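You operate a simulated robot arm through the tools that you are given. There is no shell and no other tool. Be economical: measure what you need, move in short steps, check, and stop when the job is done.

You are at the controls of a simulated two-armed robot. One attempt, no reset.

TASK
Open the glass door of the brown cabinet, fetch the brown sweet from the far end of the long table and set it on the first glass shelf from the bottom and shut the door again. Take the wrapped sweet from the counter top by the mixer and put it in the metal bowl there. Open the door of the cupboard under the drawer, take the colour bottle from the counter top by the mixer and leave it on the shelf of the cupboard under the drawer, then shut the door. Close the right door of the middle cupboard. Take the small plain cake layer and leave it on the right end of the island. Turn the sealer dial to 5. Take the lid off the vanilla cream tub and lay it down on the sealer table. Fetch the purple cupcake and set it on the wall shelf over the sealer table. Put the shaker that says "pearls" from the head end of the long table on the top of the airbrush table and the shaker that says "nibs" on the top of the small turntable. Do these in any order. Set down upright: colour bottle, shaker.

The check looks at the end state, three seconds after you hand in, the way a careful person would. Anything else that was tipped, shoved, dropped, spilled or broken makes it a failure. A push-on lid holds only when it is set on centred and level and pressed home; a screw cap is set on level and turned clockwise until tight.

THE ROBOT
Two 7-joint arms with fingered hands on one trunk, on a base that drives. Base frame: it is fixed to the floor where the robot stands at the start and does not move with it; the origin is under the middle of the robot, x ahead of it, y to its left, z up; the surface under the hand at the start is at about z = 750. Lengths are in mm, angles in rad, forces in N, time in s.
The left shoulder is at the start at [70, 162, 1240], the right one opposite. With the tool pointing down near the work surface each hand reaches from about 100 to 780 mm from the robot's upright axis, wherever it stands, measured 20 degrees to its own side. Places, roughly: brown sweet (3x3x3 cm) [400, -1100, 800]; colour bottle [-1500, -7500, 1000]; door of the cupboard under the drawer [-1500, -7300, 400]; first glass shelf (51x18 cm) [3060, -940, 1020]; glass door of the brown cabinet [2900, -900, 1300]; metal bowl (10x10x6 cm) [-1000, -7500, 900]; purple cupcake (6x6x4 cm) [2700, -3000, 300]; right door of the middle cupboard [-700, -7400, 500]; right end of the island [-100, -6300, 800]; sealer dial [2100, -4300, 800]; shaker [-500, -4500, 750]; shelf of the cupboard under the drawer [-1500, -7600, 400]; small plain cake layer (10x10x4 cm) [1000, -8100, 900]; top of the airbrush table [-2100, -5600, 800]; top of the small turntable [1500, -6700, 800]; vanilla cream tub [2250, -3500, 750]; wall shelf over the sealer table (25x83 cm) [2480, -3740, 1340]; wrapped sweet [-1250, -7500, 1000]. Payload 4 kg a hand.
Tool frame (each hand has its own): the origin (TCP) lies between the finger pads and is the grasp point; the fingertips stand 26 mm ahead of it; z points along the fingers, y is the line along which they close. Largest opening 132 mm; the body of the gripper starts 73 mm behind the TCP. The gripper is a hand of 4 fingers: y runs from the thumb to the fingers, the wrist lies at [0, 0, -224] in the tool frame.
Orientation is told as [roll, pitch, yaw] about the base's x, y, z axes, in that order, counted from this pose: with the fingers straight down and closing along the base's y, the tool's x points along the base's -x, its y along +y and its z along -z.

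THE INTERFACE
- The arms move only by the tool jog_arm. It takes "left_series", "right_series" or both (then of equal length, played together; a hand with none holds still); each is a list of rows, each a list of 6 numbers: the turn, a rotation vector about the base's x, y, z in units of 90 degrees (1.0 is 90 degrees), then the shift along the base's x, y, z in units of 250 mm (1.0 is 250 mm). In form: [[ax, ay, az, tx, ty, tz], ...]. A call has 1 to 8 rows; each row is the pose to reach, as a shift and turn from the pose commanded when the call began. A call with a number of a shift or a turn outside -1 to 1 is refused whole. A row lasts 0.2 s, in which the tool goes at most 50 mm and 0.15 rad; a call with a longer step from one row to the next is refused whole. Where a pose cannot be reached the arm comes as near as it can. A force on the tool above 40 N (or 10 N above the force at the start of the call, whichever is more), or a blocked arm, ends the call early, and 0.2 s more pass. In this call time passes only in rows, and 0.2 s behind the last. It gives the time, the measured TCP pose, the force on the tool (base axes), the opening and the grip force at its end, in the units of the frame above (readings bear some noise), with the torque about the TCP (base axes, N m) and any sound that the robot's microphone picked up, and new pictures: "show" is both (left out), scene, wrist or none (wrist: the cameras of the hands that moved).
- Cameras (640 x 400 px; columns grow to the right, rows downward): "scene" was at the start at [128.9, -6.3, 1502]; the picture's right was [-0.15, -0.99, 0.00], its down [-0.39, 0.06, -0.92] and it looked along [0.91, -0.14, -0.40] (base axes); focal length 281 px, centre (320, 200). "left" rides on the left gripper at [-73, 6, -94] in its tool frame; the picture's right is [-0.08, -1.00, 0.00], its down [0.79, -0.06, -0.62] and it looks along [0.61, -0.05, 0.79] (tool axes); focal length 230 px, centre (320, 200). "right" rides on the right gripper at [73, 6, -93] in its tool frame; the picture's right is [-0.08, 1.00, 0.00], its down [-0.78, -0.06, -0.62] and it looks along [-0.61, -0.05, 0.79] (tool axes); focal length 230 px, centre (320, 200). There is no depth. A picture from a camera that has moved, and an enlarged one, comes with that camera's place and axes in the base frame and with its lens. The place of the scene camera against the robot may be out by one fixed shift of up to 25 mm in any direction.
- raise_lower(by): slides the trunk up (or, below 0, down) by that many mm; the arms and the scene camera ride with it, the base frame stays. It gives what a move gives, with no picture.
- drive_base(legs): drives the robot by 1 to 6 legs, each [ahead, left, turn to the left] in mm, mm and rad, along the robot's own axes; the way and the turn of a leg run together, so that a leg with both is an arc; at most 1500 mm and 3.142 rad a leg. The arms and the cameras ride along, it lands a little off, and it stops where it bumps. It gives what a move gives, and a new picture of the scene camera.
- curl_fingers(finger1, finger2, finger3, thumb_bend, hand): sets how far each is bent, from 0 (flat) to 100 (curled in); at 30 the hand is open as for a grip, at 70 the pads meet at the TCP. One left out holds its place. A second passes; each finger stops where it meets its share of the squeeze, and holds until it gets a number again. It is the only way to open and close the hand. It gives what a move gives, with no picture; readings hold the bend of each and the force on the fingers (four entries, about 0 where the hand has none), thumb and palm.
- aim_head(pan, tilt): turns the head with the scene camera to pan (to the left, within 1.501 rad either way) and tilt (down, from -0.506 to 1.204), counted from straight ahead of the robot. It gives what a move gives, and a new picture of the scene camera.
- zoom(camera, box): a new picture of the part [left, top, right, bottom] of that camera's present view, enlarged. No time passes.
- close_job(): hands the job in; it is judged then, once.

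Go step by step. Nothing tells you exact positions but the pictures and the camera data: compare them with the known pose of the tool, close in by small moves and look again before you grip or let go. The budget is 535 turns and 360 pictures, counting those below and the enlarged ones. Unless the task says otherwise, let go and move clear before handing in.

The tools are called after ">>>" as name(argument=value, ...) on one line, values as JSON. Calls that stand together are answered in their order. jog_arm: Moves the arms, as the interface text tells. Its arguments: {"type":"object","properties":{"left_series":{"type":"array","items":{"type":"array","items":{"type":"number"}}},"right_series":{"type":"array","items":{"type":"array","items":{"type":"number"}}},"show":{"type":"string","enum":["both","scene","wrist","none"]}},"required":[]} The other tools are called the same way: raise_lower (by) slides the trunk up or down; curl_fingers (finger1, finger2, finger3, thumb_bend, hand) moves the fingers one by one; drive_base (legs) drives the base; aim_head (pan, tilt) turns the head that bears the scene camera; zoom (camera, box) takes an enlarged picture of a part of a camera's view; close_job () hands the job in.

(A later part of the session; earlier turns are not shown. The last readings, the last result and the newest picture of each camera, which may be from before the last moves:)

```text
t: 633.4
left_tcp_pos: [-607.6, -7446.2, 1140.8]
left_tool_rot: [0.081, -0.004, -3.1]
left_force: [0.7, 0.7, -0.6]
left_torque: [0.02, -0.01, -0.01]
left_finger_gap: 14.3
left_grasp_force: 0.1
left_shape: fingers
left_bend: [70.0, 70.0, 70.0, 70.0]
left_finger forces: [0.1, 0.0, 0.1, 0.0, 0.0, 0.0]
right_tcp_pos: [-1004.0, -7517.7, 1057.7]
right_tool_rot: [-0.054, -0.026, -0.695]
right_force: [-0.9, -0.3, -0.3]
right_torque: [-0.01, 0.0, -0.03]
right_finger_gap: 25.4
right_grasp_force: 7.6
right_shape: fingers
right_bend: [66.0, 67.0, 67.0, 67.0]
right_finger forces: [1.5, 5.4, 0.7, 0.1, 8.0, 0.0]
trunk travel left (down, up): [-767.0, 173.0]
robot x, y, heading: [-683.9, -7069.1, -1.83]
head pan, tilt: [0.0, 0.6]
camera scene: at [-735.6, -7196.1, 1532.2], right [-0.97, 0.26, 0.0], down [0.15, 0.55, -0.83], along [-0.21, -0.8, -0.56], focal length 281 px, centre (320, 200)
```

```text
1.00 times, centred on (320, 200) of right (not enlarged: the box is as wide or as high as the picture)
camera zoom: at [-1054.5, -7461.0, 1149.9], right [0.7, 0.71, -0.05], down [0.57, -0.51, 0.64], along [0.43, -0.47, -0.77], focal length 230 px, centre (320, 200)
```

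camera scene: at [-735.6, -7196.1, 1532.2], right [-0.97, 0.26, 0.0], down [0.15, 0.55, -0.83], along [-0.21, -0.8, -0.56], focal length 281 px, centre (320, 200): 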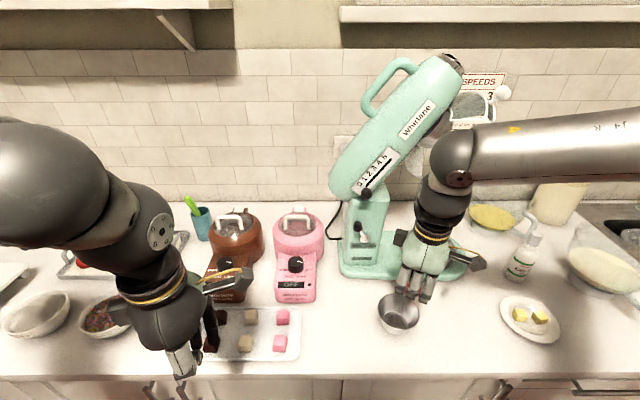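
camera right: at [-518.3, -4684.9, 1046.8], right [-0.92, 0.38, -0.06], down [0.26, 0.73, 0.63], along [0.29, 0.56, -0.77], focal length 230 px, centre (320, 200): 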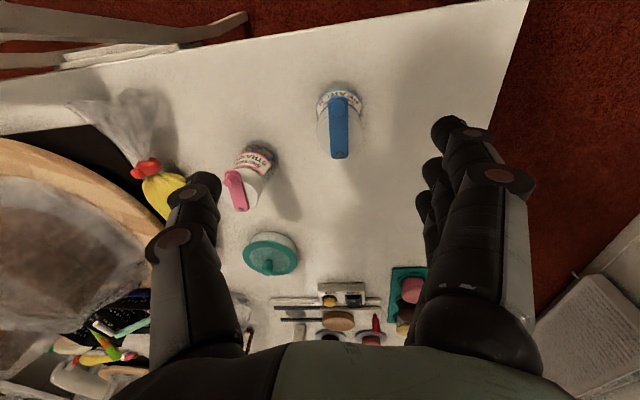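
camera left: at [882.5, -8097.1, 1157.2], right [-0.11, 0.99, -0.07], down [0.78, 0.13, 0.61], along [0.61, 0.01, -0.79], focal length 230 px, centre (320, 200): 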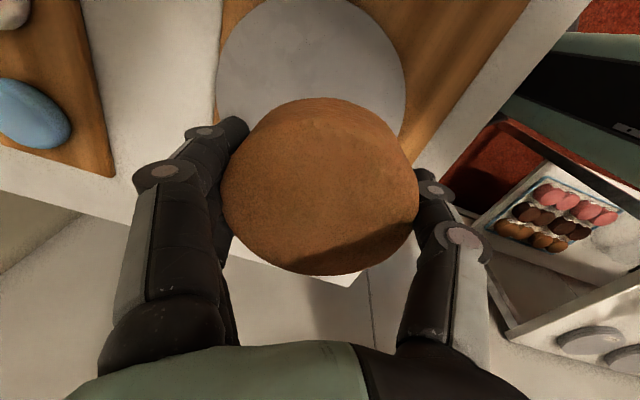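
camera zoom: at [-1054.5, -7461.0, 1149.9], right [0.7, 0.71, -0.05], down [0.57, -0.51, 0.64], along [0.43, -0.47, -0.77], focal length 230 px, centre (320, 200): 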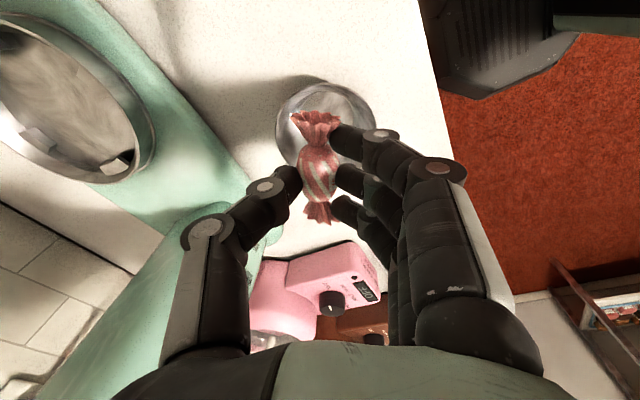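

>>> raise_lower(by=-66)

>>> curl_fingers(hand="right", finger1=58, finger2=58, finger3=58, thumb_bend=58)

>>> raise_lower(by=100)

>>> zoom(camera="right", box=[160, 50, 480, 250])

```text
t: 634.4
left_tcp_pos: [-605.6, -7447.0, 1073.0]
left_tool_rot: [0.078, -0.006, -3.104]
left_force: [0.3, 0.8, -0.2]
left_torque: [0.01, -0.03, 0.01]
left_finger_gap: 14.4
left_grasp_force: 0.1
left_shape: fingers
left_bend: [70.0, 70.0, 70.0, 70.0]
left_finger forces: [0.0, 0.0, 0.0, 0.0, 0.0, 0.1]
right_tcp_pos: [-1003.5, -7518.8, 992.2]
right_tool_rot: [-0.054, -0.023, -0.694]
right_force: [-0.7, -0.2, 0.1]
right_torque: [0.01, 0.01, -0.02]
right_finger_gap: 25.6
right_grasp_force: 7.7
right_shape: fingers
right_bend: [66.0, 67.0, 67.0, 67.0]
right_finger forces: [1.5, 5.4, 0.7, 0.0, 8.0, 0.0]
trunk travel left (down, up): [-701.0, 239.0]
robot x, y, heading: [-684.8, -7072.6, -1.832]
head pan, tilt: [0.0, 0.6]
```

```text
t: 635.4
left_tcp_pos: [-605.6, -7446.1, 1073.9]
left_tool_rot: [0.078, -0.007, -3.103]
left_force: [0.0, -0.7, -0.1]
left_torque: [-0.03, 0.0, 0.02]
left_finger_gap: 14.1
left_grasp_force: 0.0
left_shape: fingers
left_bend: [70.0, 70.0, 70.0, 70.0]
left_finger forces: [0.0, 0.1, 0.0, 0.0, 0.1, 0.0]
right_tcp_pos: [-1001.8, -7519.3, 992.8]
right_tool_rot: [-0.054, -0.023, -0.693]
right_force: [-0.6, 0.4, -0.2]
right_torque: [0.01, 0.06, 0.01]
right_finger_gap: 47.6
right_grasp_force: 0.0
right_shape: fingers
right_bend: [57.0, 57.0, 57.0, 57.0]
right_finger forces: [0.0, 0.1, 0.0, 0.1, 0.0, 0.0]
trunk travel left (down, up): [-701.0, 239.0]
robot x, y, heading: [-686.5, -7072.9, -1.833]
head pan, tilt: [0.0, 0.6]
```

```text
t: 636.8
left_tcp_pos: [-606.0, -7446.3, 1172.4]
left_tool_rot: [0.078, -0.004, -3.103]
left_force: [0.5, -0.5, -0.1]
left_torque: [0.02, 0.0, -0.01]
left_finger_gap: 14.3
left_grasp_force: 0.1
left_shape: fingers
left_bend: [70.0, 70.0, 70.0, 70.0]
left_finger forces: [0.1, 0.0, 0.0, 0.1, 0.1, 0.0]
right_tcp_pos: [-1002.0, -7518.4, 1092.3]
right_tool_rot: [-0.054, -0.023, -0.695]
right_force: [0.1, -0.6, 0.0]
right_torque: [0.02, -0.01, -0.01]
right_finger_gap: 47.5
right_grasp_force: 0.1
right_shape: fingers
right_bend: [57.0, 57.0, 57.0, 57.0]
right_finger forces: [0.0, 0.0, 0.0, 0.1, 0.1, 0.1]
trunk travel left (down, up): [-801.0, 139.0]
robot x, y, heading: [-685.4, -7069.7, -1.831]
head pan, tilt: [0.0, 0.6]
```

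```text
2.00 times, centred on (320, 150) of right
camera zoom: at [-1052.6, -7461.8, 1184.2], right [0.7, 0.71, -0.05], down [0.57, -0.51, 0.64], along [0.43, -0.47, -0.77], focal length 460 px, centre (320, 300)
```

zoom: 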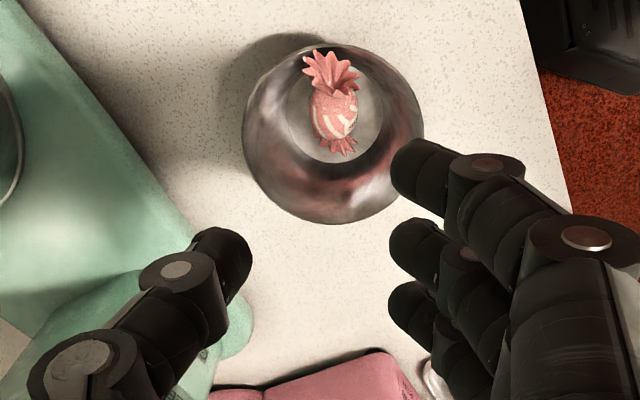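

The wrapped sweet is in the bowl. For the bottle I first open the cupboard door: I drive back, and turn the right hand to point forward at the handle (≈[-1282,-7337,660]).

>>> drive_base(legs=[[-179, -273, 0]])

>>> jog_arm(right_series=[[0, 0, -0.09, 0, 0, 0], [0, 0, -0.18, 0, 0, 0], [0, 0, -0.27, 0, 0, 0], [0, 0, -0.36, 0, 0, 0], [0, 0, -0.45, 0, 0, 0], [0, 0, -0.54, 0, 0, 0], [0, 0, -0.63, 0, 0, 0], [0, 0, -0.7, 0, 0, 0]], show="none")

>>> jog_arm(right_series=[[-0.085, 0.022, 0, -0.01, -0.03, -0.02], [-0.17, 0.044, 0, -0.02, -0.06, -0.04], [-0.255, 0.066, 0, -0.03, -0.1, -0.06], [-0.34, 0.088, 0, -0.04, -0.13, -0.08], [-0.425, 0.11, 0, -0.05, -0.16, -0.1], [-0.51, 0.132, 0, -0.06, -0.19, -0.12], [-0.595, 0.154, 0, -0.06, -0.21, -0.14], [-0.68, 0.176, 0, -0.06, -0.23, -0.16]], show="none")

>>> jog_arm(right_series=[[-0.085, 0.022, 0, 0, 0, 0], [-0.17, 0.044, 0, 0, 0, 0], [-0.255, 0.066, 0, 0, 0, 0], [-0.32, 0.084, 0, 0, 0, 0]], show="none")

```text
t: 638.9
left_tcp_pos: [-818.1, -7204.2, 1172.1]
left_tool_rot: [0.078, -0.006, -3.096]
left_force: [0.2, 0.2, 0.3]
left_torque: [0.01, 0.03, -0.01]
left_finger_gap: 14.4
left_grasp_force: 0.0
left_shape: fingers
left_bend: [70.0, 70.0, 70.0, 70.0]
left_finger forces: [0.0, 0.0, 0.1, 0.0, 0.0, 0.1]
right_tcp_pos: [-1214.2, -7279.7, 1092.1]
right_tool_rot: [-0.054, -0.024, -0.687]
right_force: [-0.6, 0.1, -0.3]
right_torque: [-0.01, 0.02, -0.02]
right_finger_gap: 47.6
right_grasp_force: 0.1
right_shape: fingers
right_bend: [57.0, 57.0, 57.0, 57.0]
right_finger forces: [0.1, 0.1, 0.0, 0.0, 0.0, 0.0]
trunk travel left (down, up): [-801.0, 139.0]
robot x, y, heading: [-904.8, -6826.9, -1.824]
head pan, tilt: [0.0, 0.6]
camera scene: at [-947.2, -6956.7, 1566.1], right [-0.97, 0.25, 0.0], down [0.14, 0.55, -0.82], along [-0.21, -0.8, -0.57], focal length 281 px, centre (320, 200)
```

scene: 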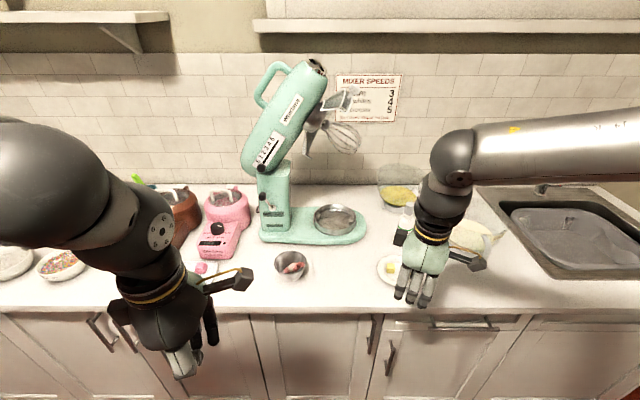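

```text
t: 640.7
left_tcp_pos: [-820.3, -7202.5, 1172.4]
left_tool_rot: [0.076, -0.007, -3.095]
left_force: [-0.1, -0.1, -0.1]
left_torque: [-0.01, 0.03, 0.0]
left_finger_gap: 14.3
left_grasp_force: 0.1
left_shape: fingers
left_bend: [70.0, 70.0, 70.0, 70.0]
left_finger forces: [0.0, 0.0, 0.1, 0.0, 0.0, 0.0]
right_tcp_pos: [-1215.3, -7279.1, 1091.7]
right_tool_rot: [-0.052, -0.023, -1.79]
right_force: [0.2, -0.2, 0.6]
right_torque: [-0.01, -0.02, -0.01]
right_finger_gap: 47.5
right_grasp_force: 0.0
right_shape: fingers
right_bend: [57.0, 57.0, 57.0, 57.0]
right_finger forces: [0.1, 0.0, 0.0, 0.0, 0.1, 0.1]
trunk travel left (down, up): [-801.0, 139.0]
robot x, y, heading: [-903.1, -6829.7, -1.823]
head pan, tilt: [0.0, 0.6]
```

```text
t: 642.5
left_tcp_pos: [-819.8, -7202.9, 1173.5]
left_tool_rot: [0.08, -0.003, -3.094]
left_force: [-0.4, 0.3, -0.1]
left_torque: [0.0, -0.01, 0.03]
left_finger_gap: 14.1
left_grasp_force: 0.1
left_shape: fingers
left_bend: [70.0, 70.0, 70.0, 70.0]
left_finger forces: [0.0, 0.1, 0.0, 0.0, 0.0, 0.0]
right_tcp_pos: [-1239.3, -7334.3, 1057.5]
right_tool_rot: [-0.116, -1.057, -1.747]
right_force: [0.2, -0.1, 0.3]
right_torque: [0.01, -0.01, 0.02]
right_finger_gap: 47.6
right_grasp_force: 0.2
right_shape: fingers
right_bend: [57.0, 57.0, 57.0, 57.0]
right_finger forces: [0.1, 0.0, 0.0, 0.0, 0.0, 0.1]
right hand out of reach, approached as far as the arm can: row 8
trunk travel left (down, up): [-801.0, 139.0]
robot x, y, heading: [-902.3, -6831.6, -1.819]
head pan, tilt: [0.0, 0.6]
```

```text
t: 643.5
left_tcp_pos: [-819.9, -7203.7, 1173.0]
left_tool_rot: [0.079, -0.006, -3.094]
left_force: [-0.3, -0.3, -0.8]
left_torque: [0.02, -0.03, 0.0]
left_finger_gap: 14.3
left_grasp_force: 0.1
left_shape: fingers
left_bend: [70.0, 70.0, 70.0, 70.0]
left_finger forces: [0.1, 0.1, 0.1, 0.0, 0.1, 0.0]
right_tcp_pos: [-1282.3, -7313.5, 1136.0]
right_tool_rot: [-1.775, -1.53, -0.099]
right_force: [-0.6, -0.4, 0.2]
right_torque: [0.01, -0.02, 0.02]
right_finger_gap: 48.1
right_grasp_force: 0.0
right_shape: fingers
right_bend: [57.0, 57.0, 57.0, 57.0]
right_finger forces: [0.0, 0.0, 0.1, 0.0, 0.1, 0.1]
right hand out of reach, approached as far as the arm can: row 1, 2, 3, 4
trunk travel left (down, up): [-801.0, 139.0]
robot x, y, heading: [-897.0, -6823.9, -1.82]
head pan, tilt: [0.0, 0.6]
```

>>> drive_base(legs=[[-95, 0, 0]])

>>> curl_fingers(hand="right", finger1=32, finger2=32, finger3=32, thumb_bend=32)

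>>> raise_lower(by=-400)

>>> zoom(camera="right", box=[0, 0, 640, 400])

```text
t: 644.7
left_tcp_pos: [-795.9, -7113.6, 1172.2]
left_tool_rot: [0.075, -0.006, -3.095]
left_force: [0.2, -0.6, 0.9]
left_torque: [0.0, 0.0, -0.03]
left_finger_gap: 13.9
left_grasp_force: 0.1
left_shape: fingers
left_bend: [70.0, 70.0, 70.0, 70.0]
left_finger forces: [0.1, 0.0, 0.0, 0.0, 0.0, 0.1]
right_tcp_pos: [-1258.8, -7224.8, 1134.1]
right_tool_rot: [-1.693, -1.533, -0.182]
right_force: [0.1, -0.4, -0.5]
right_torque: [-0.03, 0.02, -0.02]
right_finger_gap: 48.3
right_grasp_force: 0.1
right_shape: fingers
right_bend: [57.0, 57.0, 57.0, 57.0]
right_finger forces: [0.1, 0.0, 0.0, 0.0, 0.0, 0.1]
trunk travel left (down, up): [-801.0, 139.0]
robot x, y, heading: [-876.3, -6736.1, -1.826]
head pan, tilt: [0.0, 0.6]
camera scene: at [-925.9, -6866.5, 1565.8], right [-0.97, 0.25, 0.0], down [0.14, 0.55, -0.82], along [-0.21, -0.8, -0.57], focal length 281 px, centre (320, 200)
```

scene: 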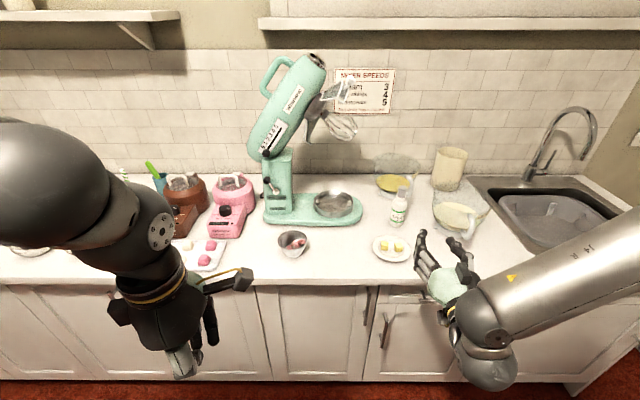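

```text
t: 645.7
left_tcp_pos: [-796.7, -7111.8, 1172.0]
left_tool_rot: [0.076, -0.004, -3.094]
left_force: [0.1, 0.9, 0.1]
left_torque: [-0.01, 0.02, -0.01]
left_finger_gap: 14.2
left_grasp_force: 0.0
left_shape: fingers
left_bend: [70.0, 70.0, 70.0, 70.0]
left_finger forces: [0.1, 0.1, 0.1, 0.1, 0.0, 0.1]
right_tcp_pos: [-1259.3, -7224.7, 1135.6]
right_tool_rot: [-1.725, -1.529, -0.15]
right_force: [-0.5, 0.5, 0.2]
right_torque: [-0.01, 0.02, 0.01]
right_finger_gap: 129.3
right_grasp_force: 0.1
right_shape: fingers
right_bend: [32.0, 32.0, 32.0, 32.0]
right_finger forces: [0.0, 0.1, 0.0, 0.1, 0.0, 0.0]
trunk travel left (down, up): [-801.0, 139.0]
robot x, y, heading: [-878.6, -6737.9, -1.824]
head pan, tilt: [0.0, 0.6]
```

```text
t: 649.5
left_tcp_pos: [-796.1, -7112.3, 772.9]
left_tool_rot: [0.077, -0.004, -3.094]
left_force: [0.1, 0.4, -0.4]
left_torque: [0.03, -0.02, 0.02]
left_finger_gap: 14.1
left_grasp_force: 0.0
left_shape: fingers
left_bend: [70.0, 70.0, 70.0, 70.0]
left_finger forces: [0.0, 0.0, 0.0, 0.1, 0.1, 0.0]
right_tcp_pos: [-1259.5, -7223.2, 736.5]
right_tool_rot: [-1.745, -1.531, -0.129]
right_force: [-0.5, 0.1, -0.3]
right_torque: [0.0, -0.03, 0.03]
right_finger_gap: 129.6
right_grasp_force: 0.1
right_shape: fingers
right_bend: [32.0, 32.0, 32.0, 32.0]
right_finger forces: [0.0, 0.1, 0.1, 0.0, 0.0, 0.1]
trunk travel left (down, up): [-401.0, 539.0]
robot x, y, heading: [-875.8, -6736.9, -1.823]
head pan, tilt: [0.0, 0.6]
```

```text
1.00 times, centred on (320, 200) of right (not enlarged: the box is as wide or as high as the picture)
camera zoom: at [-1228.2, -7134.1, 663.3], right [0.95, -0.3, 0.04], down [0.16, 0.6, 0.78], along [-0.26, -0.74, 0.62], focal length 230 px, centre (320, 200)
```

zoom: 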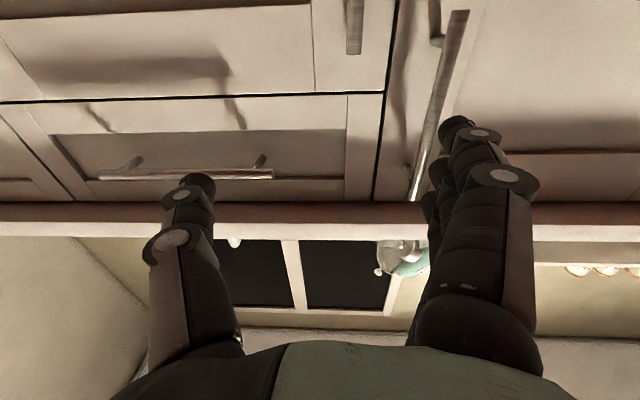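

>>> raise_lower(by=-92)

>>> drive_base(legs=[[0, 22, 0], [45, 0, 0]])

>>> zoom(camera="right", box=[0, 0, 640, 400])

```text
t: 650.8
left_tcp_pos: [-796.2, -7110.5, 680.7]
left_tool_rot: [0.079, -0.005, -3.095]
left_force: [-0.1, -0.9, 0.5]
left_torque: [0.01, -0.01, 0.02]
left_finger_gap: 14.1
left_grasp_force: 0.0
left_shape: fingers
left_bend: [70.0, 70.0, 70.0, 70.0]
left_finger forces: [0.1, 0.0, 0.1, 0.0, 0.1, 0.0]
right_tcp_pos: [-1258.0, -7222.2, 643.8]
right_tool_rot: [-1.751, -1.531, -0.123]
right_force: [-0.4, -0.1, -0.3]
right_torque: [0.02, 0.0, -0.01]
right_finger_gap: 129.4
right_grasp_force: 0.1
right_shape: fingers
right_bend: [32.0, 32.0, 32.0, 32.0]
right_finger forces: [0.0, 0.1, 0.0, 0.1, 0.1, 0.0]
trunk travel left (down, up): [-309.0, 631.0]
robot x, y, heading: [-876.6, -6737.0, -1.823]
head pan, tilt: [0.0, 0.6]
```

```text
t: 652.1
left_tcp_pos: [-785.1, -7161.5, 680.3]
left_tool_rot: [0.077, -0.006, -3.097]
left_force: [-0.2, -0.8, 0.3]
left_torque: [0.05, -0.01, 0.0]
left_finger_gap: 14.2
left_grasp_force: 0.1
left_shape: fingers
left_bend: [70.0, 70.0, 70.0, 70.0]
left_finger forces: [0.0, 0.0, 0.1, 0.1, 0.0, 0.0]
right_tcp_pos: [-1247.7, -7271.7, 645.1]
right_tool_rot: [-1.713, -1.532, -0.163]
right_force: [0.6, -0.9, -0.1]
right_torque: [-0.01, 0.01, 0.0]
right_finger_gap: 129.3
right_grasp_force: 0.0
right_shape: fingers
right_bend: [32.0, 32.0, 32.0, 32.0]
right_finger forces: [0.1, 0.0, 0.0, 0.0, 0.0, 0.0]
trunk travel left (down, up): [-309.0, 631.0]
robot x, y, heading: [-869.3, -6786.6, -1.824]
head pan, tilt: [0.0, 0.6]
camera scene: at [-914.7, -6913.5, 1074.0], right [-0.97, 0.25, 0.0], down [0.14, 0.55, -0.82], along [-0.21, -0.8, -0.57], focal length 281 px, centre (320, 200)
```

scene: 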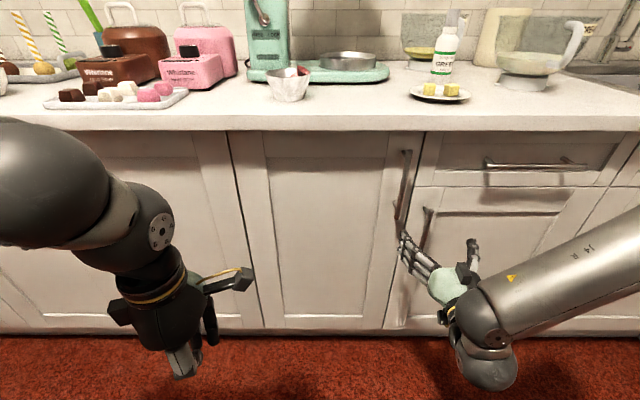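

```text
1.00 times, centred on (320, 200) of right (not enlarged: the box is as wide or as high as the picture)
camera zoom: at [-1217.8, -7183.3, 570.6], right [0.95, -0.3, 0.04], down [0.16, 0.6, 0.78], along [-0.26, -0.74, 0.62], focal length 230 px, centre (320, 200)
```

zoom: 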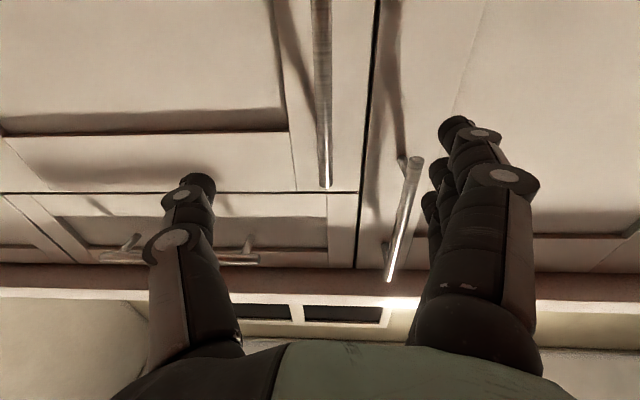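

>>> raise_lower(by=-60)

>>> drive_base(legs=[[36, 0, 0]])

>>> curl_fingers(hand="right", finger1=76, finger2=76, finger3=76, thumb_bend=76)

>>> zoom(camera="right", box=[0, 0, 640, 400])

```text
t: 653.1
left_tcp_pos: [-785.0, -7161.3, 622.2]
left_tool_rot: [0.082, -0.004, -3.096]
left_force: [0.2, -0.4, -0.7]
left_torque: [-0.03, 0.01, -0.02]
left_finger_gap: 14.4
left_grasp_force: 0.1
left_shape: fingers
left_bend: [70.0, 70.0, 70.0, 70.0]
left_finger forces: [0.1, 0.1, 0.0, 0.1, 0.0, 0.0]
right_tcp_pos: [-1248.1, -7271.6, 584.7]
right_tool_rot: [-1.751, -1.531, -0.124]
right_force: [-1.2, -0.5, 0.5]
right_torque: [-0.02, 0.02, -0.03]
right_finger_gap: 129.3
right_grasp_force: 0.1
right_shape: fingers
right_bend: [32.0, 32.0, 32.0, 32.0]
right_finger forces: [0.1, 0.1, 0.0, 0.0, 0.0, 0.0]
trunk travel left (down, up): [-249.0, 691.0]
robot x, y, heading: [-864.5, -6786.4, -1.82]
head pan, tilt: [0.0, 0.6]
```

```text
t: 653.9
left_tcp_pos: [-794.5, -7195.1, 620.8]
left_tool_rot: [0.077, -0.005, -3.094]
left_force: [-0.4, -0.4, -0.2]
left_torque: [-0.01, 0.03, -0.01]
left_finger_gap: 14.1
left_grasp_force: 0.2
left_shape: fingers
left_bend: [70.0, 70.0, 70.0, 70.0]
left_finger forces: [0.0, 0.0, 0.0, 0.0, 0.0, 0.0]
right_tcp_pos: [-1257.0, -7306.5, 583.2]
right_tool_rot: [-1.72, -1.531, -0.154]
right_force: [-0.5, 0.6, -0.8]
right_torque: [0.0, 0.02, 0.01]
right_finger_gap: 129.2
right_grasp_force: 0.0
right_shape: fingers
right_bend: [32.0, 32.0, 32.0, 32.0]
right_finger forces: [0.0, 0.0, 0.1, 0.1, 0.0, 0.0]
trunk travel left (down, up): [-249.0, 691.0]
robot x, y, heading: [-876.2, -6822.3, -1.822]
head pan, tilt: [0.0, 0.6]
camera scene: at [-923.6, -6948.4, 1014.0], right [-0.97, 0.25, 0.0], down [0.14, 0.55, -0.82], along [-0.2, -0.8, -0.57], focal length 281 px, centre (320, 200)
```

scene: 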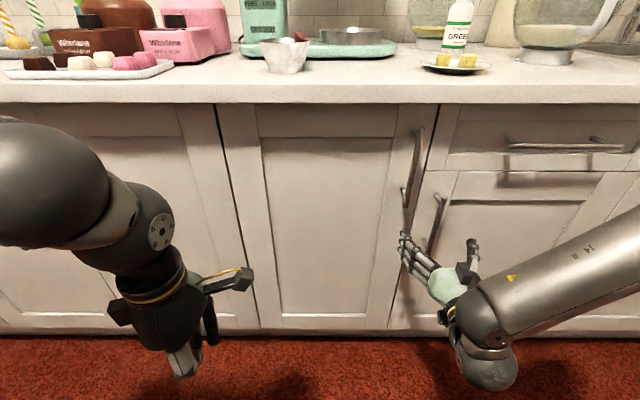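

```text
t: 654.9
left_tcp_pos: [-793.2, -7196.3, 620.7]
left_tool_rot: [0.077, -0.006, -3.094]
left_force: [-0.6, 0.0, 1.0]
left_torque: [0.04, 0.0, 0.01]
left_finger_gap: 14.5
left_grasp_force: 0.0
left_shape: fingers
left_bend: [70.0, 70.0, 70.0, 70.0]
left_finger forces: [0.0, 0.0, 0.1, 0.0, 0.0, 0.0]
right_tcp_pos: [-1257.5, -7307.1, 583.5]
right_tool_rot: [-1.741, -1.531, -0.133]
right_force: [-0.5, 0.2, -0.5]
right_torque: [-0.01, 0.01, 0.0]
right_finger_gap: 8.9
right_grasp_force: 0.0
right_shape: fingers
right_bend: [76.0, 74.0, 76.0, 73.0]
right_finger forces: [0.1, 0.0, 0.0, 0.0, 0.0, 0.1]
trunk travel left (down, up): [-249.0, 691.0]
robot x, y, heading: [-876.6, -6822.6, -1.824]
head pan, tilt: [0.0, 0.6]
```

```text
1.00 times, centred on (320, 200) of right (not enlarged: the box is as wide or as high as the picture)
camera zoom: at [-1226.4, -7218.4, 511.2], right [0.95, -0.3, 0.04], down [0.16, 0.6, 0.78], along [-0.26, -0.74, 0.62], focal length 230 px, centre (320, 200)
```

zoom: 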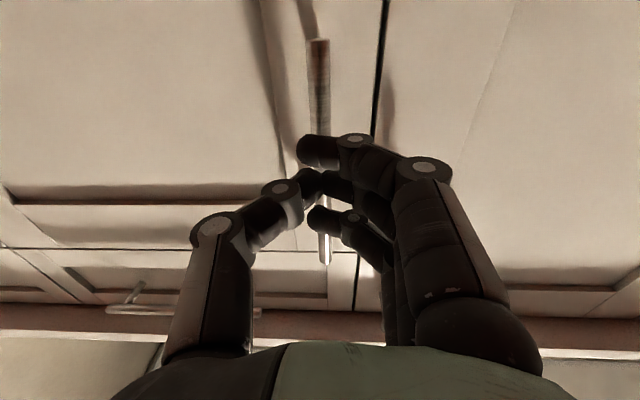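

>>> curl_fingers(hand="right", finger1=45, finger2=45, finger3=45, thumb_bend=45)

>>> drive_base(legs=[[30, 0, 0]])

>>> curl_fingers(hand="right", finger1=78, finger2=78, finger3=78, thumb_bend=78)

```text
t: 655.9
left_tcp_pos: [-793.6, -7195.8, 621.4]
left_tool_rot: [0.078, -0.005, -3.096]
left_force: [-0.4, 0.2, -0.6]
left_torque: [-0.01, 0.01, 0.03]
left_finger_gap: 14.0
left_grasp_force: 0.0
left_shape: fingers
left_bend: [70.0, 70.0, 70.0, 70.0]
left_finger forces: [0.0, 0.0, 0.0, 0.0, 0.0, 0.1]
right_tcp_pos: [-1256.6, -7307.5, 583.6]
right_tool_rot: [-1.74, -1.532, -0.133]
right_force: [-0.3, 0.2, 0.3]
right_torque: [0.01, -0.03, -0.01]
right_finger_gap: 86.6
right_grasp_force: 0.1
right_shape: fingers
right_bend: [45.0, 45.0, 45.0, 45.0]
right_finger forces: [0.0, 0.0, 0.0, 0.1, 0.0, 0.0]
trunk travel left (down, up): [-249.0, 691.0]
robot x, y, heading: [-875.8, -6816.4, -1.825]
head pan, tilt: [0.0, 0.6]
```

```text
t: 656.8
left_tcp_pos: [-801.7, -7226.0, 619.0]
left_tool_rot: [0.077, -0.007, -3.095]
left_force: [0.1, -0.1, 0.6]
left_torque: [-0.01, 0.0, -0.02]
left_finger_gap: 14.1
left_grasp_force: 0.1
left_shape: fingers
left_bend: [70.0, 70.0, 70.0, 70.0]
left_finger forces: [0.0, 0.0, 0.0, 0.0, 0.1, 0.0]
right_tcp_pos: [-1264.2, -7335.8, 582.6]
right_tool_rot: [-1.719, -1.531, -0.154]
right_force: [-0.2, -0.4, 0.5]
right_torque: [0.01, -0.02, -0.01]
right_finger_gap: 86.2
right_grasp_force: 0.1
right_shape: fingers
right_bend: [45.0, 45.0, 45.0, 45.0]
right_finger forces: [0.0, 0.0, 0.0, 0.0, 0.0, 0.0]
trunk travel left (down, up): [-249.0, 691.0]
robot x, y, heading: [-885.5, -6851.7, -1.821]
head pan, tilt: [0.0, 0.6]
camera scene: at [-931.1, -6977.8, 1014.1], right [-0.97, 0.25, 0.0], down [0.14, 0.55, -0.82], along [-0.2, -0.8, -0.57], focal length 281 px, centre (320, 200)
```

scene: 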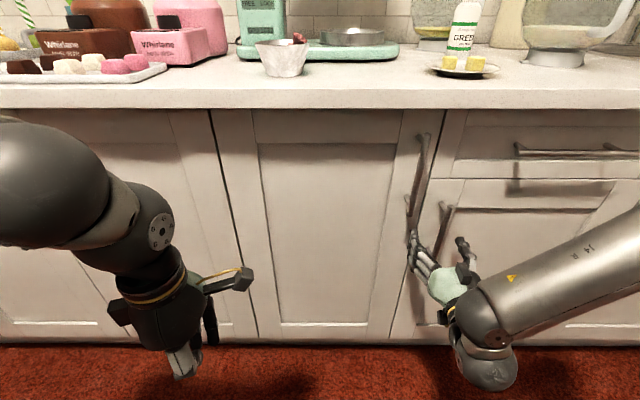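

```text
t: 657.8
left_tcp_pos: [-801.6, -7227.1, 619.6]
left_tool_rot: [0.077, -0.006, -3.096]
left_force: [0.0, -0.1, 0.0]
left_torque: [-0.01, 0.02, -0.01]
left_finger_gap: 14.3
left_grasp_force: 0.1
left_shape: fingers
left_bend: [70.0, 70.0, 70.0, 70.0]
left_finger forces: [0.0, 0.1, 0.0, 0.0, 0.1, 0.0]
right_tcp_pos: [-1264.7, -7336.5, 584.0]
right_tool_rot: [-1.74, -1.531, -0.132]
right_force: [-0.5, -3.1, 0.0]
right_torque: [0.0, -0.01, 0.02]
right_finger_gap: 8.9
right_grasp_force: 1.4
right_shape: fingers
right_bend: [77.0, 76.0, 78.0, 73.0]
right_finger forces: [1.5, 0.0, 1.0, 0.0, 0.0, 0.0]
trunk travel left (down, up): [-249.0, 691.0]
robot x, y, heading: [-882.7, -6846.2, -1.822]
head pan, tilt: [0.0, 0.6]
```

>>> drive_base(legs=[[-90, -5, 0]])

```text
t: 658.9
left_tcp_pos: [-786.4, -7136.6, 621.8]
left_tool_rot: [0.08, -0.002, -3.094]
left_force: [0.6, -0.9, -0.6]
left_torque: [-0.02, -0.01, -0.02]
left_finger_gap: 14.2
left_grasp_force: 0.0
left_shape: fingers
left_bend: [70.0, 70.0, 70.0, 70.0]
left_finger forces: [0.0, 0.1, 0.1, 0.0, 0.0, 0.0]
right_tcp_pos: [-1250.1, -7248.2, 582.6]
right_tool_rot: [-1.717, -1.532, -0.159]
right_force: [-31.1, -3.1, -2.9]
right_torque: [-0.02, -0.09, 0.28]
right_finger_gap: 14.1
right_grasp_force: 15.5
right_shape: fingers
right_bend: [78.0, 78.0, 78.0, 67.0]
right_finger forces: [0.0, 0.0, 0.0, 0.0, 31.2, 0.1]
trunk travel left (down, up): [-249.0, 691.0]
robot x, y, heading: [-868.4, -6762.0, -1.825]
head pan, tilt: [0.0, 0.6]
camera scene: at [-915.9, -6888.0, 1014.1], right [-0.97, 0.25, 0.0], down [0.14, 0.55, -0.82], along [-0.2, -0.8, -0.57], focal length 281 px, centre (320, 200)
```

scene: 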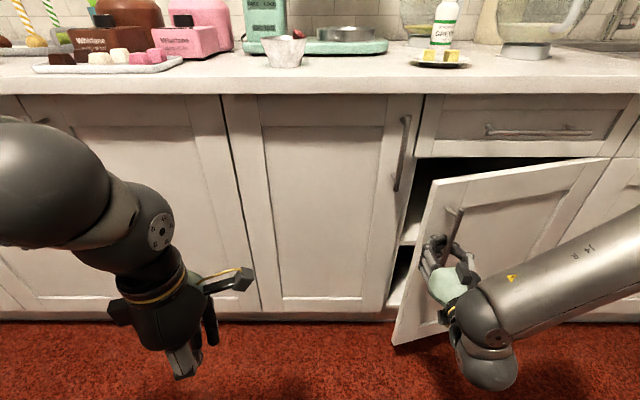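

The cupboard door opens. I continue with a right turn of the base.

>>> drive_base(legs=[[-15, -30, -0.15]])

>>> drive_base(legs=[[0, -20, -0.25]])

```text
t: 660.0
left_tcp_pos: [-854.9, -7121.9, 618.2]
left_tool_rot: [0.079, -0.007, 3.056]
left_force: [0.6, 0.1, 0.2]
left_torque: [0.0, 0.02, -0.02]
left_finger_gap: 14.2
left_grasp_force: 0.0
left_shape: fingers
left_bend: [70.0, 70.0, 70.0, 70.0]
left_finger forces: [0.1, 0.0, 0.0, 0.0, 0.0, 0.0]
right_tcp_pos: [-1321.6, -7169.8, 584.1]
right_tool_rot: [-1.567, -1.537, -0.425]
right_force: [6.5, 2.9, 0.6]
right_torque: [0.03, -0.15, -0.24]
right_finger_gap: 10.3
right_grasp_force: 7.3
right_shape: fingers
right_bend: [78.0, 78.0, 78.0, 70.0]
right_finger forces: [6.3, 4.9, 2.3, 0.0, 0.0, 0.1]
trunk travel left (down, up): [-249.0, 691.0]
robot x, y, heading: [-885.7, -6745.8, -1.956]
head pan, tilt: [0.0, 0.6]
stopped in leg 1: the force on the tool passed its limit at 52 N (the readings are from after the stop); the commanded pose is now the measured one
camera scene: at [-950.5, -6861.1, 1014.3], right [-0.93, 0.37, 0.0], down [0.21, 0.52, -0.83], along [-0.31, -0.77, -0.56], focal length 281 px, centre (320, 200)
```

scene: 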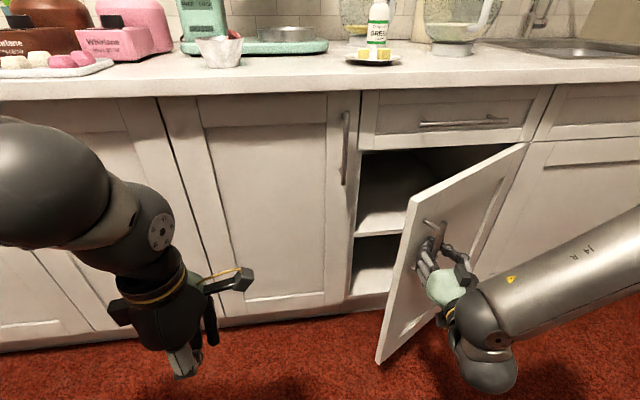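

```text
t: 660.8
left_tcp_pos: [-869.2, -7122.0, 620.2]
left_tool_rot: [0.08, -0.006, 3.021]
left_force: [-0.7, 0.1, -0.6]
left_torque: [-0.02, -0.01, -0.01]
left_finger_gap: 13.9
left_grasp_force: 0.0
left_shape: fingers
left_bend: [70.0, 70.0, 70.0, 70.0]
left_finger forces: [0.0, 0.1, 0.0, 0.1, 0.0, 0.0]
right_tcp_pos: [-1330.0, -7152.1, 583.8]
right_tool_rot: [-1.384, -1.543, -0.63]
right_force: [8.1, 3.5, 3.2]
right_torque: [0.06, -0.22, -0.33]
right_finger_gap: 10.4
right_grasp_force: 9.2
right_shape: fingers
right_bend: [78.0, 78.0, 78.0, 71.0]
right_finger forces: [7.9, 7.6, 3.7, 0.0, 0.0, 0.1]
trunk travel left (down, up): [-249.0, 691.0]
robot x, y, heading: [-886.7, -6739.1, -1.99]
head pan, tilt: [0.0, 0.6]
stopped in leg 1: the force on the tool passed its limit at 52 N (the readings are from after the stop); the commanded pose is now the measured one
camera scene: at [-956.2, -6857.6, 1014.3], right [-0.91, 0.41, 0.0], down [0.23, 0.52, -0.83], along [-0.34, -0.75, -0.56], focal length 281 px, centre (320, 200)
```

scene: 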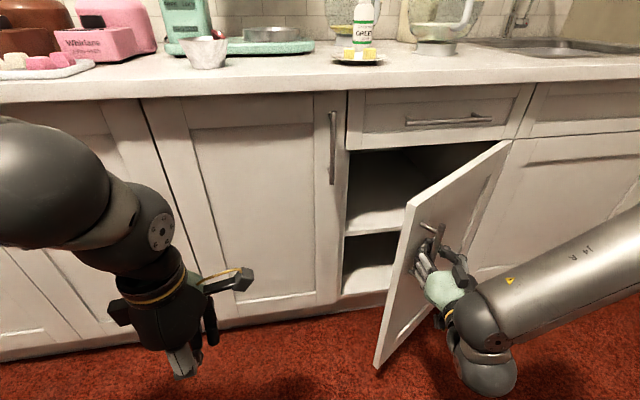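

The door is about 60° open, showing the shelf. I release the handle and withdraw the right hand.

>>> curl_fingers(hand="right", finger1=66, finger2=66, finger3=66, thumb_bend=30)

>>> jog_arm(right_series=[[0, 0, 0, 0.04, 0.09, 0], [0, 0, 0, 0.08, 0.18, 0], [0, 0, 0, 0.12, 0.27, 0], [0, 0, 0, 0.15, 0.34, 0]], show="scene")

```text
t: 661.8
left_tcp_pos: [-868.6, -7121.9, 619.7]
left_tool_rot: [0.079, -0.007, 3.021]
left_force: [0.1, 0.3, -0.2]
left_torque: [0.01, -0.02, 0.01]
left_finger_gap: 14.3
left_grasp_force: 0.0
left_shape: fingers
left_bend: [70.0, 70.0, 70.0, 70.0]
left_finger forces: [0.0, 0.1, 0.1, 0.0, 0.1, 0.1]
right_tcp_pos: [-1331.1, -7151.9, 583.5]
right_tool_rot: [-1.385, -1.541, -0.63]
right_force: [20.3, 13.2, 2.3]
right_torque: [-0.03, -0.24, -1.63]
right_finger_gap: 67.3
right_grasp_force: 41.4
right_shape: fingers
right_bend: [72.0, 72.0, 72.0, 30.0]
right_finger forces: [32.8, 27.4, 22.9, 0.0, 0.0, 0.0]
trunk travel left (down, up): [-249.0, 691.0]
robot x, y, heading: [-886.4, -6743.4, -1.993]
head pan, tilt: [0.0, 0.6]
```

```text
t: 662.8
left_tcp_pos: [-870.4, -7122.0, 621.5]
left_tool_rot: [0.08, -0.005, 3.023]
left_force: [-0.5, -0.4, -0.9]
left_torque: [-0.02, -0.03, -0.05]
left_finger_gap: 14.4
left_grasp_force: 0.1
left_shape: fingers
left_bend: [70.0, 70.0, 70.0, 70.0]
left_finger forces: [0.1, 0.1, 0.0, 0.1, 0.0, 0.0]
right_tcp_pos: [-1317.7, -7089.9, 577.9]
right_tool_rot: [-1.412, -1.54, -0.604]
right_force: [0.1, 0.4, -0.6]
right_torque: [-0.03, -0.01, 0.0]
right_finger_gap: 77.9
right_grasp_force: 0.1
right_shape: fingers
right_bend: [66.0, 66.0, 66.0, 30.0]
right_finger forces: [0.1, 0.0, 0.1, 0.1, 0.2, 0.0]
right hand out of reach, approached as far as the arm can: row 3, 4
trunk travel left (down, up): [-249.0, 691.0]
robot x, y, heading: [-886.2, -6738.5, -1.992]
head pan, tilt: [0.0, 0.6]
camera scene: at [-957.6, -6857.8, 1014.2], right [-0.91, 0.41, 0.0], down [0.23, 0.52, -0.83], along [-0.34, -0.75, -0.56], focal length 281 px, centre (320, 200)
```

scene: 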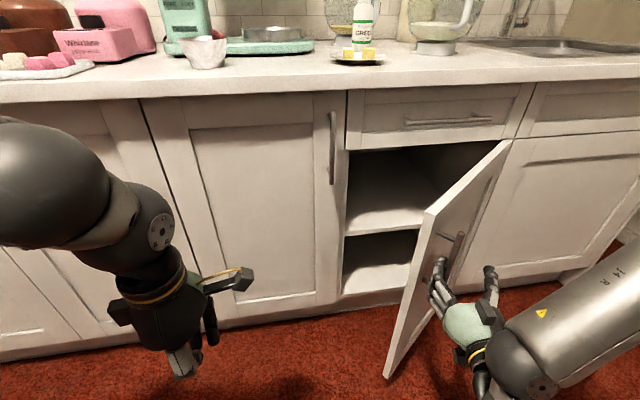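

>>> drive_base(legs=[[-45, 20, 0]])

>>> raise_lower(by=400)

>>> raise_lower(by=120)

>>> jog_arm(left_series=[[0, 0, 0.09, 0, 0, 0], [0, 0, 0.18, 0, 0, 0], [0, 0, 0.27, 0, 0, 0], [0, 0, 0.36, 0, 0, 0], [0, 0, 0.45, 0, 0, 0], [0, 0, 0.54, 0, 0, 0], [0, 0, 0.63, 0, 0, 0], [0, 0, 0.72, 0, 0, 0]], show="none")

>>> jog_arm(left_series=[[-0.08, 0.035, 0, -0.01, -0.03, 0], [-0.16, 0.07, 0, -0.02, -0.06, 0], [-0.24, 0.105, 0, -0.03, -0.1, 0], [-0.32, 0.14, 0, -0.04, -0.14, 0], [-0.4, 0.175, 0, -0.05, -0.18, 0], [-0.48, 0.21, 0, -0.06, -0.22, 0], [-0.56, 0.245, 0, -0.08, -0.26, 0], [-0.64, 0.28, 0, -0.1, -0.3, 0]], show="none")

>>> jog_arm(left_series=[[-0.08, 0.035, 0, 0, 0, 0], [-0.16, 0.07, 0, 0, 0, 0], [-0.24, 0.105, 0, 0, 0, 0], [-0.27, 0.118, 0, 0, 0, 0]], show="none")

```text
t: 663.7
left_tcp_pos: [-833.2, -7090.1, 621.4]
left_tool_rot: [0.079, -0.007, 3.021]
left_force: [0.0, -0.2, -1.5]
left_torque: [-0.04, 0.0, 0.04]
left_finger_gap: 14.3
left_grasp_force: 0.1
left_shape: fingers
left_bend: [70.0, 70.0, 70.0, 70.0]
left_finger forces: [0.0, 0.1, 0.0, 0.0, 0.0, 0.1]
right_tcp_pos: [-1281.7, -7057.9, 578.8]
right_tool_rot: [-1.424, -1.54, -0.593]
right_force: [-1.3, 0.8, -0.2]
right_torque: [0.0, 0.0, -0.02]
right_finger_gap: 78.0
right_grasp_force: 0.1
right_shape: fingers
right_bend: [66.0, 66.0, 66.0, 30.0]
right_finger forces: [0.0, 0.0, 0.1, 0.1, 0.0, 0.0]
trunk travel left (down, up): [-249.0, 691.0]
robot x, y, heading: [-855.1, -6709.3, -1.995]
head pan, tilt: [0.0, 0.6]
camera scene: at [-920.4, -6825.1, 1014.3], right [-0.91, 0.41, 0.0], down [0.23, 0.52, -0.83], along [-0.34, -0.75, -0.56], focal length 281 px, centre (320, 200)
```

scene: 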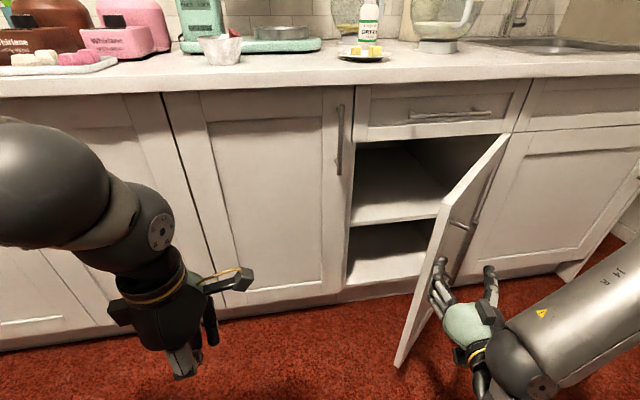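

```text
t: 667.5
left_tcp_pos: [-833.0, -7090.2, 1020.6]
left_tool_rot: [0.08, -0.005, 3.023]
left_force: [0.4, 0.4, -0.1]
left_torque: [0.02, -0.01, 0.0]
left_finger_gap: 14.1
left_grasp_force: 0.0
left_shape: fingers
left_bend: [70.0, 70.0, 70.0, 70.0]
left_finger forces: [0.0, 0.1, 0.0, 0.0, 0.0, 0.0]
right_tcp_pos: [-1282.4, -7056.7, 977.6]
right_tool_rot: [-1.399, -1.542, -0.619]
right_force: [0.0, 1.0, -0.9]
right_torque: [0.04, -0.02, -0.02]
right_finger_gap: 77.8
right_grasp_force: 0.1
right_shape: fingers
right_bend: [66.0, 66.0, 66.0, 30.0]
right_finger forces: [0.0, 0.1, 0.0, 0.0, 0.0, 0.1]
trunk travel left (down, up): [-649.0, 291.0]
robot x, y, heading: [-853.3, -6704.7, -1.992]
head pan, tilt: [0.0, 0.6]
```

```text
t: 669.0
left_tcp_pos: [-833.8, -7089.7, 1141.1]
left_tool_rot: [0.076, -0.004, 3.021]
left_force: [0.2, 0.0, -0.1]
left_torque: [0.03, 0.04, 0.02]
left_finger_gap: 14.0
left_grasp_force: 0.0
left_shape: fingers
left_bend: [70.0, 70.0, 70.0, 70.0]
left_finger forces: [0.0, 0.0, 0.0, 0.0, 0.0, 0.1]
right_tcp_pos: [-1281.6, -7058.3, 1097.9]
right_tool_rot: [-1.397, -1.542, -0.621]
right_force: [0.2, -0.3, -0.3]
right_torque: [-0.01, 0.03, -0.03]
right_finger_gap: 77.7
right_grasp_force: 0.0
right_shape: fingers
right_bend: [66.0, 66.0, 66.0, 30.0]
right_finger forces: [0.0, 0.1, 0.0, 0.0, 0.0, 0.0]
trunk travel left (down, up): [-769.0, 171.0]
robot x, y, heading: [-853.2, -6709.1, -1.992]
head pan, tilt: [0.0, 0.6]
```

```text
t: 670.8
left_tcp_pos: [-834.5, -7089.1, 1140.1]
left_tool_rot: [0.078, -0.005, -2.129]
left_force: [-0.3, 0.1, -0.2]
left_torque: [-0.01, -0.01, 0.0]
left_finger_gap: 14.3
left_grasp_force: 0.0
left_shape: fingers
left_bend: [70.0, 70.0, 70.0, 70.0]
left_finger forces: [0.0, 0.0, 0.0, 0.0, 0.0, 0.1]
right_tcp_pos: [-1282.2, -7057.8, 1097.2]
right_tool_rot: [-1.399, -1.541, -0.621]
right_force: [-0.2, 0.2, 0.8]
right_torque: [0.01, 0.0, -0.01]
right_finger_gap: 77.9
right_grasp_force: 0.0
right_shape: fingers
right_bend: [66.0, 66.0, 66.0, 30.0]
right_finger forces: [0.0, 0.0, 0.1, 0.1, 0.0, 0.1]
trunk travel left (down, up): [-769.0, 171.0]
robot x, y, heading: [-851.3, -6707.1, -1.988]
head pan, tilt: [0.0, 0.6]
```

```text
t: 672.6
left_tcp_pos: [-938.0, -7220.8, 1121.4]
left_tool_rot: [0.366, -1.083, -2.306]
left_force: [0.3, 0.2, 0.1]
left_torque: [0.01, 0.02, -0.01]
left_finger_gap: 14.1
left_grasp_force: 0.0
left_shape: fingers
left_bend: [70.0, 70.0, 70.0, 70.0]
left_finger forces: [0.0, 0.0, 0.0, 0.1, 0.0, 0.0]
left hand out of reach, approached as far as the arm can: row 1, 2, 3, 4, 5, 6, 7, 8
right_tcp_pos: [-1282.5, -7057.5, 1098.1]
right_tool_rot: [-1.382, -1.541, -0.633]
right_force: [-1.0, -0.8, -0.3]
right_torque: [-0.03, 0.0, -0.01]
right_finger_gap: 77.6
right_grasp_force: 0.1
right_shape: fingers
right_bend: [66.0, 66.0, 66.0, 30.0]
right_finger forces: [0.0, 0.0, 0.1, 0.0, 0.0, 0.0]
trunk travel left (down, up): [-769.0, 171.0]
robot x, y, heading: [-851.2, -6706.3, -1.991]
head pan, tilt: [0.0, 0.6]
```

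```text
t: 673.8
left_tcp_pos: [-958.6, -7296.8, 1189.2]
left_tool_rot: [0.528, -1.399, -2.376]
left_force: [1.2, 0.2, -0.2]
left_torque: [0.02, 0.01, 0.0]
left_finger_gap: 14.4
left_grasp_force: 0.1
left_shape: fingers
left_bend: [70.0, 70.0, 70.0, 70.0]
left_finger forces: [0.0, 0.1, 0.1, 0.0, 0.0, 0.0]
left hand out of reach, approached as far as the arm can: row 1, 2, 3, 4
right_tcp_pos: [-1281.7, -7058.8, 1097.4]
right_tool_rot: [-1.413, -1.541, -0.608]
right_force: [0.2, -0.4, 0.4]
right_torque: [-0.01, 0.02, 0.05]
right_finger_gap: 77.7
right_grasp_force: 0.0
right_shape: fingers
right_bend: [66.0, 66.0, 66.0, 30.0]
right_finger forces: [0.0, 0.0, 0.0, 0.0, 0.0, 0.0]
trunk travel left (down, up): [-769.0, 171.0]
robot x, y, heading: [-852.0, -6704.2, -1.992]
head pan, tilt: [0.0, 0.6]
stopped in row 4 (left hand): the arm was blocked; the commanded pose is now the measured one
```

I turn the right hand down and pull it back, out of the left arm's way.

>>> jog_arm(right_series=[[0.077, -0.035, 0, 0.02, 0.04, 0.03], [0.154, -0.07, 0, 0.04, 0.08, 0.06], [0.231, -0.105, 0, 0.06, 0.12, 0.09], [0.308, -0.14, 0, 0.08, 0.16, 0.12], [0.385, -0.175, 0, 0.1, 0.2, 0.15], [0.462, -0.21, 0, 0.12, 0.24, 0.18], [0.539, -0.245, 0, 0.14, 0.28, 0.21], [0.616, -0.28, 0, 0.16, 0.32, 0.24]], show="none")

>>> jog_arm(right_series=[[0.077, -0.035, 0, 0.02, 0.1, 0.0], [0.154, -0.07, 0, 0.04, 0.2, 0.0], [0.231, -0.105, 0, 0.06, 0.32, 0.0], [0.28, -0.127, 0, 0.08, 0.44, 0], [0.28, -0.127, 0, 0.1, 0.56, 0]], show="none")

```text
t: 675.6
left_tcp_pos: [-960.5, -7293.3, 1192.7]
left_tool_rot: [0.551, -1.404, -2.397]
left_force: [-0.1, 1.5, 0.7]
left_torque: [0.02, 0.01, 0.04]
left_finger_gap: 14.4
left_grasp_force: 0.0
left_shape: fingers
left_bend: [70.0, 70.0, 70.0, 70.0]
left_finger forces: [0.0, 0.0, 0.0, 0.0, 0.0, 0.0]
right_tcp_pos: [-1261.2, -7003.2, 1168.4]
right_tool_rot: [-0.036, -0.499, -1.965]
right_force: [-0.3, 0.6, 0.3]
right_torque: [-0.04, 0.01, -0.03]
right_finger_gap: 78.0
right_grasp_force: 0.1
right_shape: fingers
right_bend: [66.0, 66.0, 66.0, 30.0]
right_finger forces: [0.0, 0.0, 0.0, 0.1, 0.0, 0.1]
right hand out of reach, approached as far as the arm can: row 1, 2, 3, 4, 5, 6, 7, 8
trunk travel left (down, up): [-769.0, 171.0]
robot x, y, heading: [-850.9, -6708.5, -1.991]
head pan, tilt: [0.0, 0.6]
```

```text
t: 676.8
left_tcp_pos: [-959.5, -7294.6, 1189.4]
left_tool_rot: [0.541, -1.401, -2.386]
left_force: [0.9, 0.1, -1.0]
left_torque: [0.0, 0.02, 0.0]
left_finger_gap: 14.1
left_grasp_force: 0.0
left_shape: fingers
left_bend: [70.0, 70.0, 70.0, 70.0]
left_finger forces: [0.0, 0.0, 0.0, 0.0, 0.1, 0.0]
right_tcp_pos: [-1235.9, -6895.4, 1166.9]
right_tool_rot: [-0.022, -0.016, -1.966]
right_force: [0.4, 0.0, 0.1]
right_torque: [-0.01, -0.02, -0.02]
right_finger_gap: 77.8
right_grasp_force: 0.0
right_shape: fingers
right_bend: [66.0, 66.0, 66.0, 30.0]
right_finger forces: [0.0, 0.0, 0.0, 0.1, 0.0, 0.1]
right hand out of reach, approached as far as the arm can: row 5
trunk travel left (down, up): [-769.0, 171.0]
robot x, y, heading: [-849.4, -6708.8, -1.991]
head pan, tilt: [0.0, 0.6]
```

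>>> jog_arm(left_series=[[0, 0, 0, -0.1, 0.07, -0.1], [0, 0, 0, -0.2, 0.13, -0.2], [0, 0, 0, -0.3, 0.2, -0.3], [0, 0, 0, -0.41, 0.27, -0.41], [0, 0, 0, -0.51, 0.33, -0.51], [0, 0, 0, -0.61, 0.4, -0.61], [0, 0, 0, -0.71, 0.46, -0.71], [0, 0, 0, -0.81, 0.53, -0.81]], show="none")

>>> curl_fingers(hand="left", finger1=38, finger2=38, finger3=38, thumb_bend=38)

```text
t: 678.6
left_tcp_pos: [-1198.8, -7274.0, 981.3]
left_tool_rot: [0.589, -1.4, -2.439]
left_force: [0.5, 0.3, 0.1]
left_torque: [0.0, -0.02, 0.03]
left_finger_gap: 14.3
left_grasp_force: 0.0
left_shape: fingers
left_bend: [70.0, 70.0, 70.0, 70.0]
left_finger forces: [0.1, 0.0, 0.0, 0.1, 0.0, 0.1]
left hand out of reach, approached as far as the arm can: row 1, 2, 3, 4, 5, 6, 7, 8
right_tcp_pos: [-1236.0, -6896.8, 1167.2]
right_tool_rot: [-0.02, -0.021, -1.968]
right_force: [-0.3, 0.2, 0.1]
right_torque: [0.0, -0.06, -0.01]
right_finger_gap: 78.1
right_grasp_force: 0.1
right_shape: fingers
right_bend: [66.0, 66.0, 66.0, 30.0]
right_finger forces: [0.0, 0.0, 0.1, 0.0, 0.0, 0.0]
trunk travel left (down, up): [-769.0, 171.0]
robot x, y, heading: [-849.6, -6709.3, -1.989]
head pan, tilt: [0.0, 0.6]
```

```text
t: 679.6
left_tcp_pos: [-1198.9, -7274.1, 981.4]
left_tool_rot: [0.571, -1.4, -2.425]
left_force: [-0.4, 0.1, 0.2]
left_torque: [0.02, -0.01, 0.0]
left_finger_gap: 109.3
left_grasp_force: 0.0
left_shape: fingers
left_bend: [38.0, 38.0, 38.0, 38.0]
left_finger forces: [0.0, 0.1, 0.0, 0.1, 0.0, 0.0]
right_tcp_pos: [-1236.5, -6896.6, 1166.5]
right_tool_rot: [-0.02, -0.019, -1.968]
right_force: [0.3, -0.9, -0.1]
right_torque: [-0.02, 0.01, 0.01]
right_finger_gap: 77.9
right_grasp_force: 0.2
right_shape: fingers
right_bend: [66.0, 66.0, 66.0, 30.0]
right_finger forces: [0.0, 0.0, 0.0, 0.1, 0.0, 0.0]
trunk travel left (down, up): [-769.0, 171.0]
robot x, y, heading: [-852.9, -6704.4, -1.991]
head pan, tilt: [0.0, 0.6]
```

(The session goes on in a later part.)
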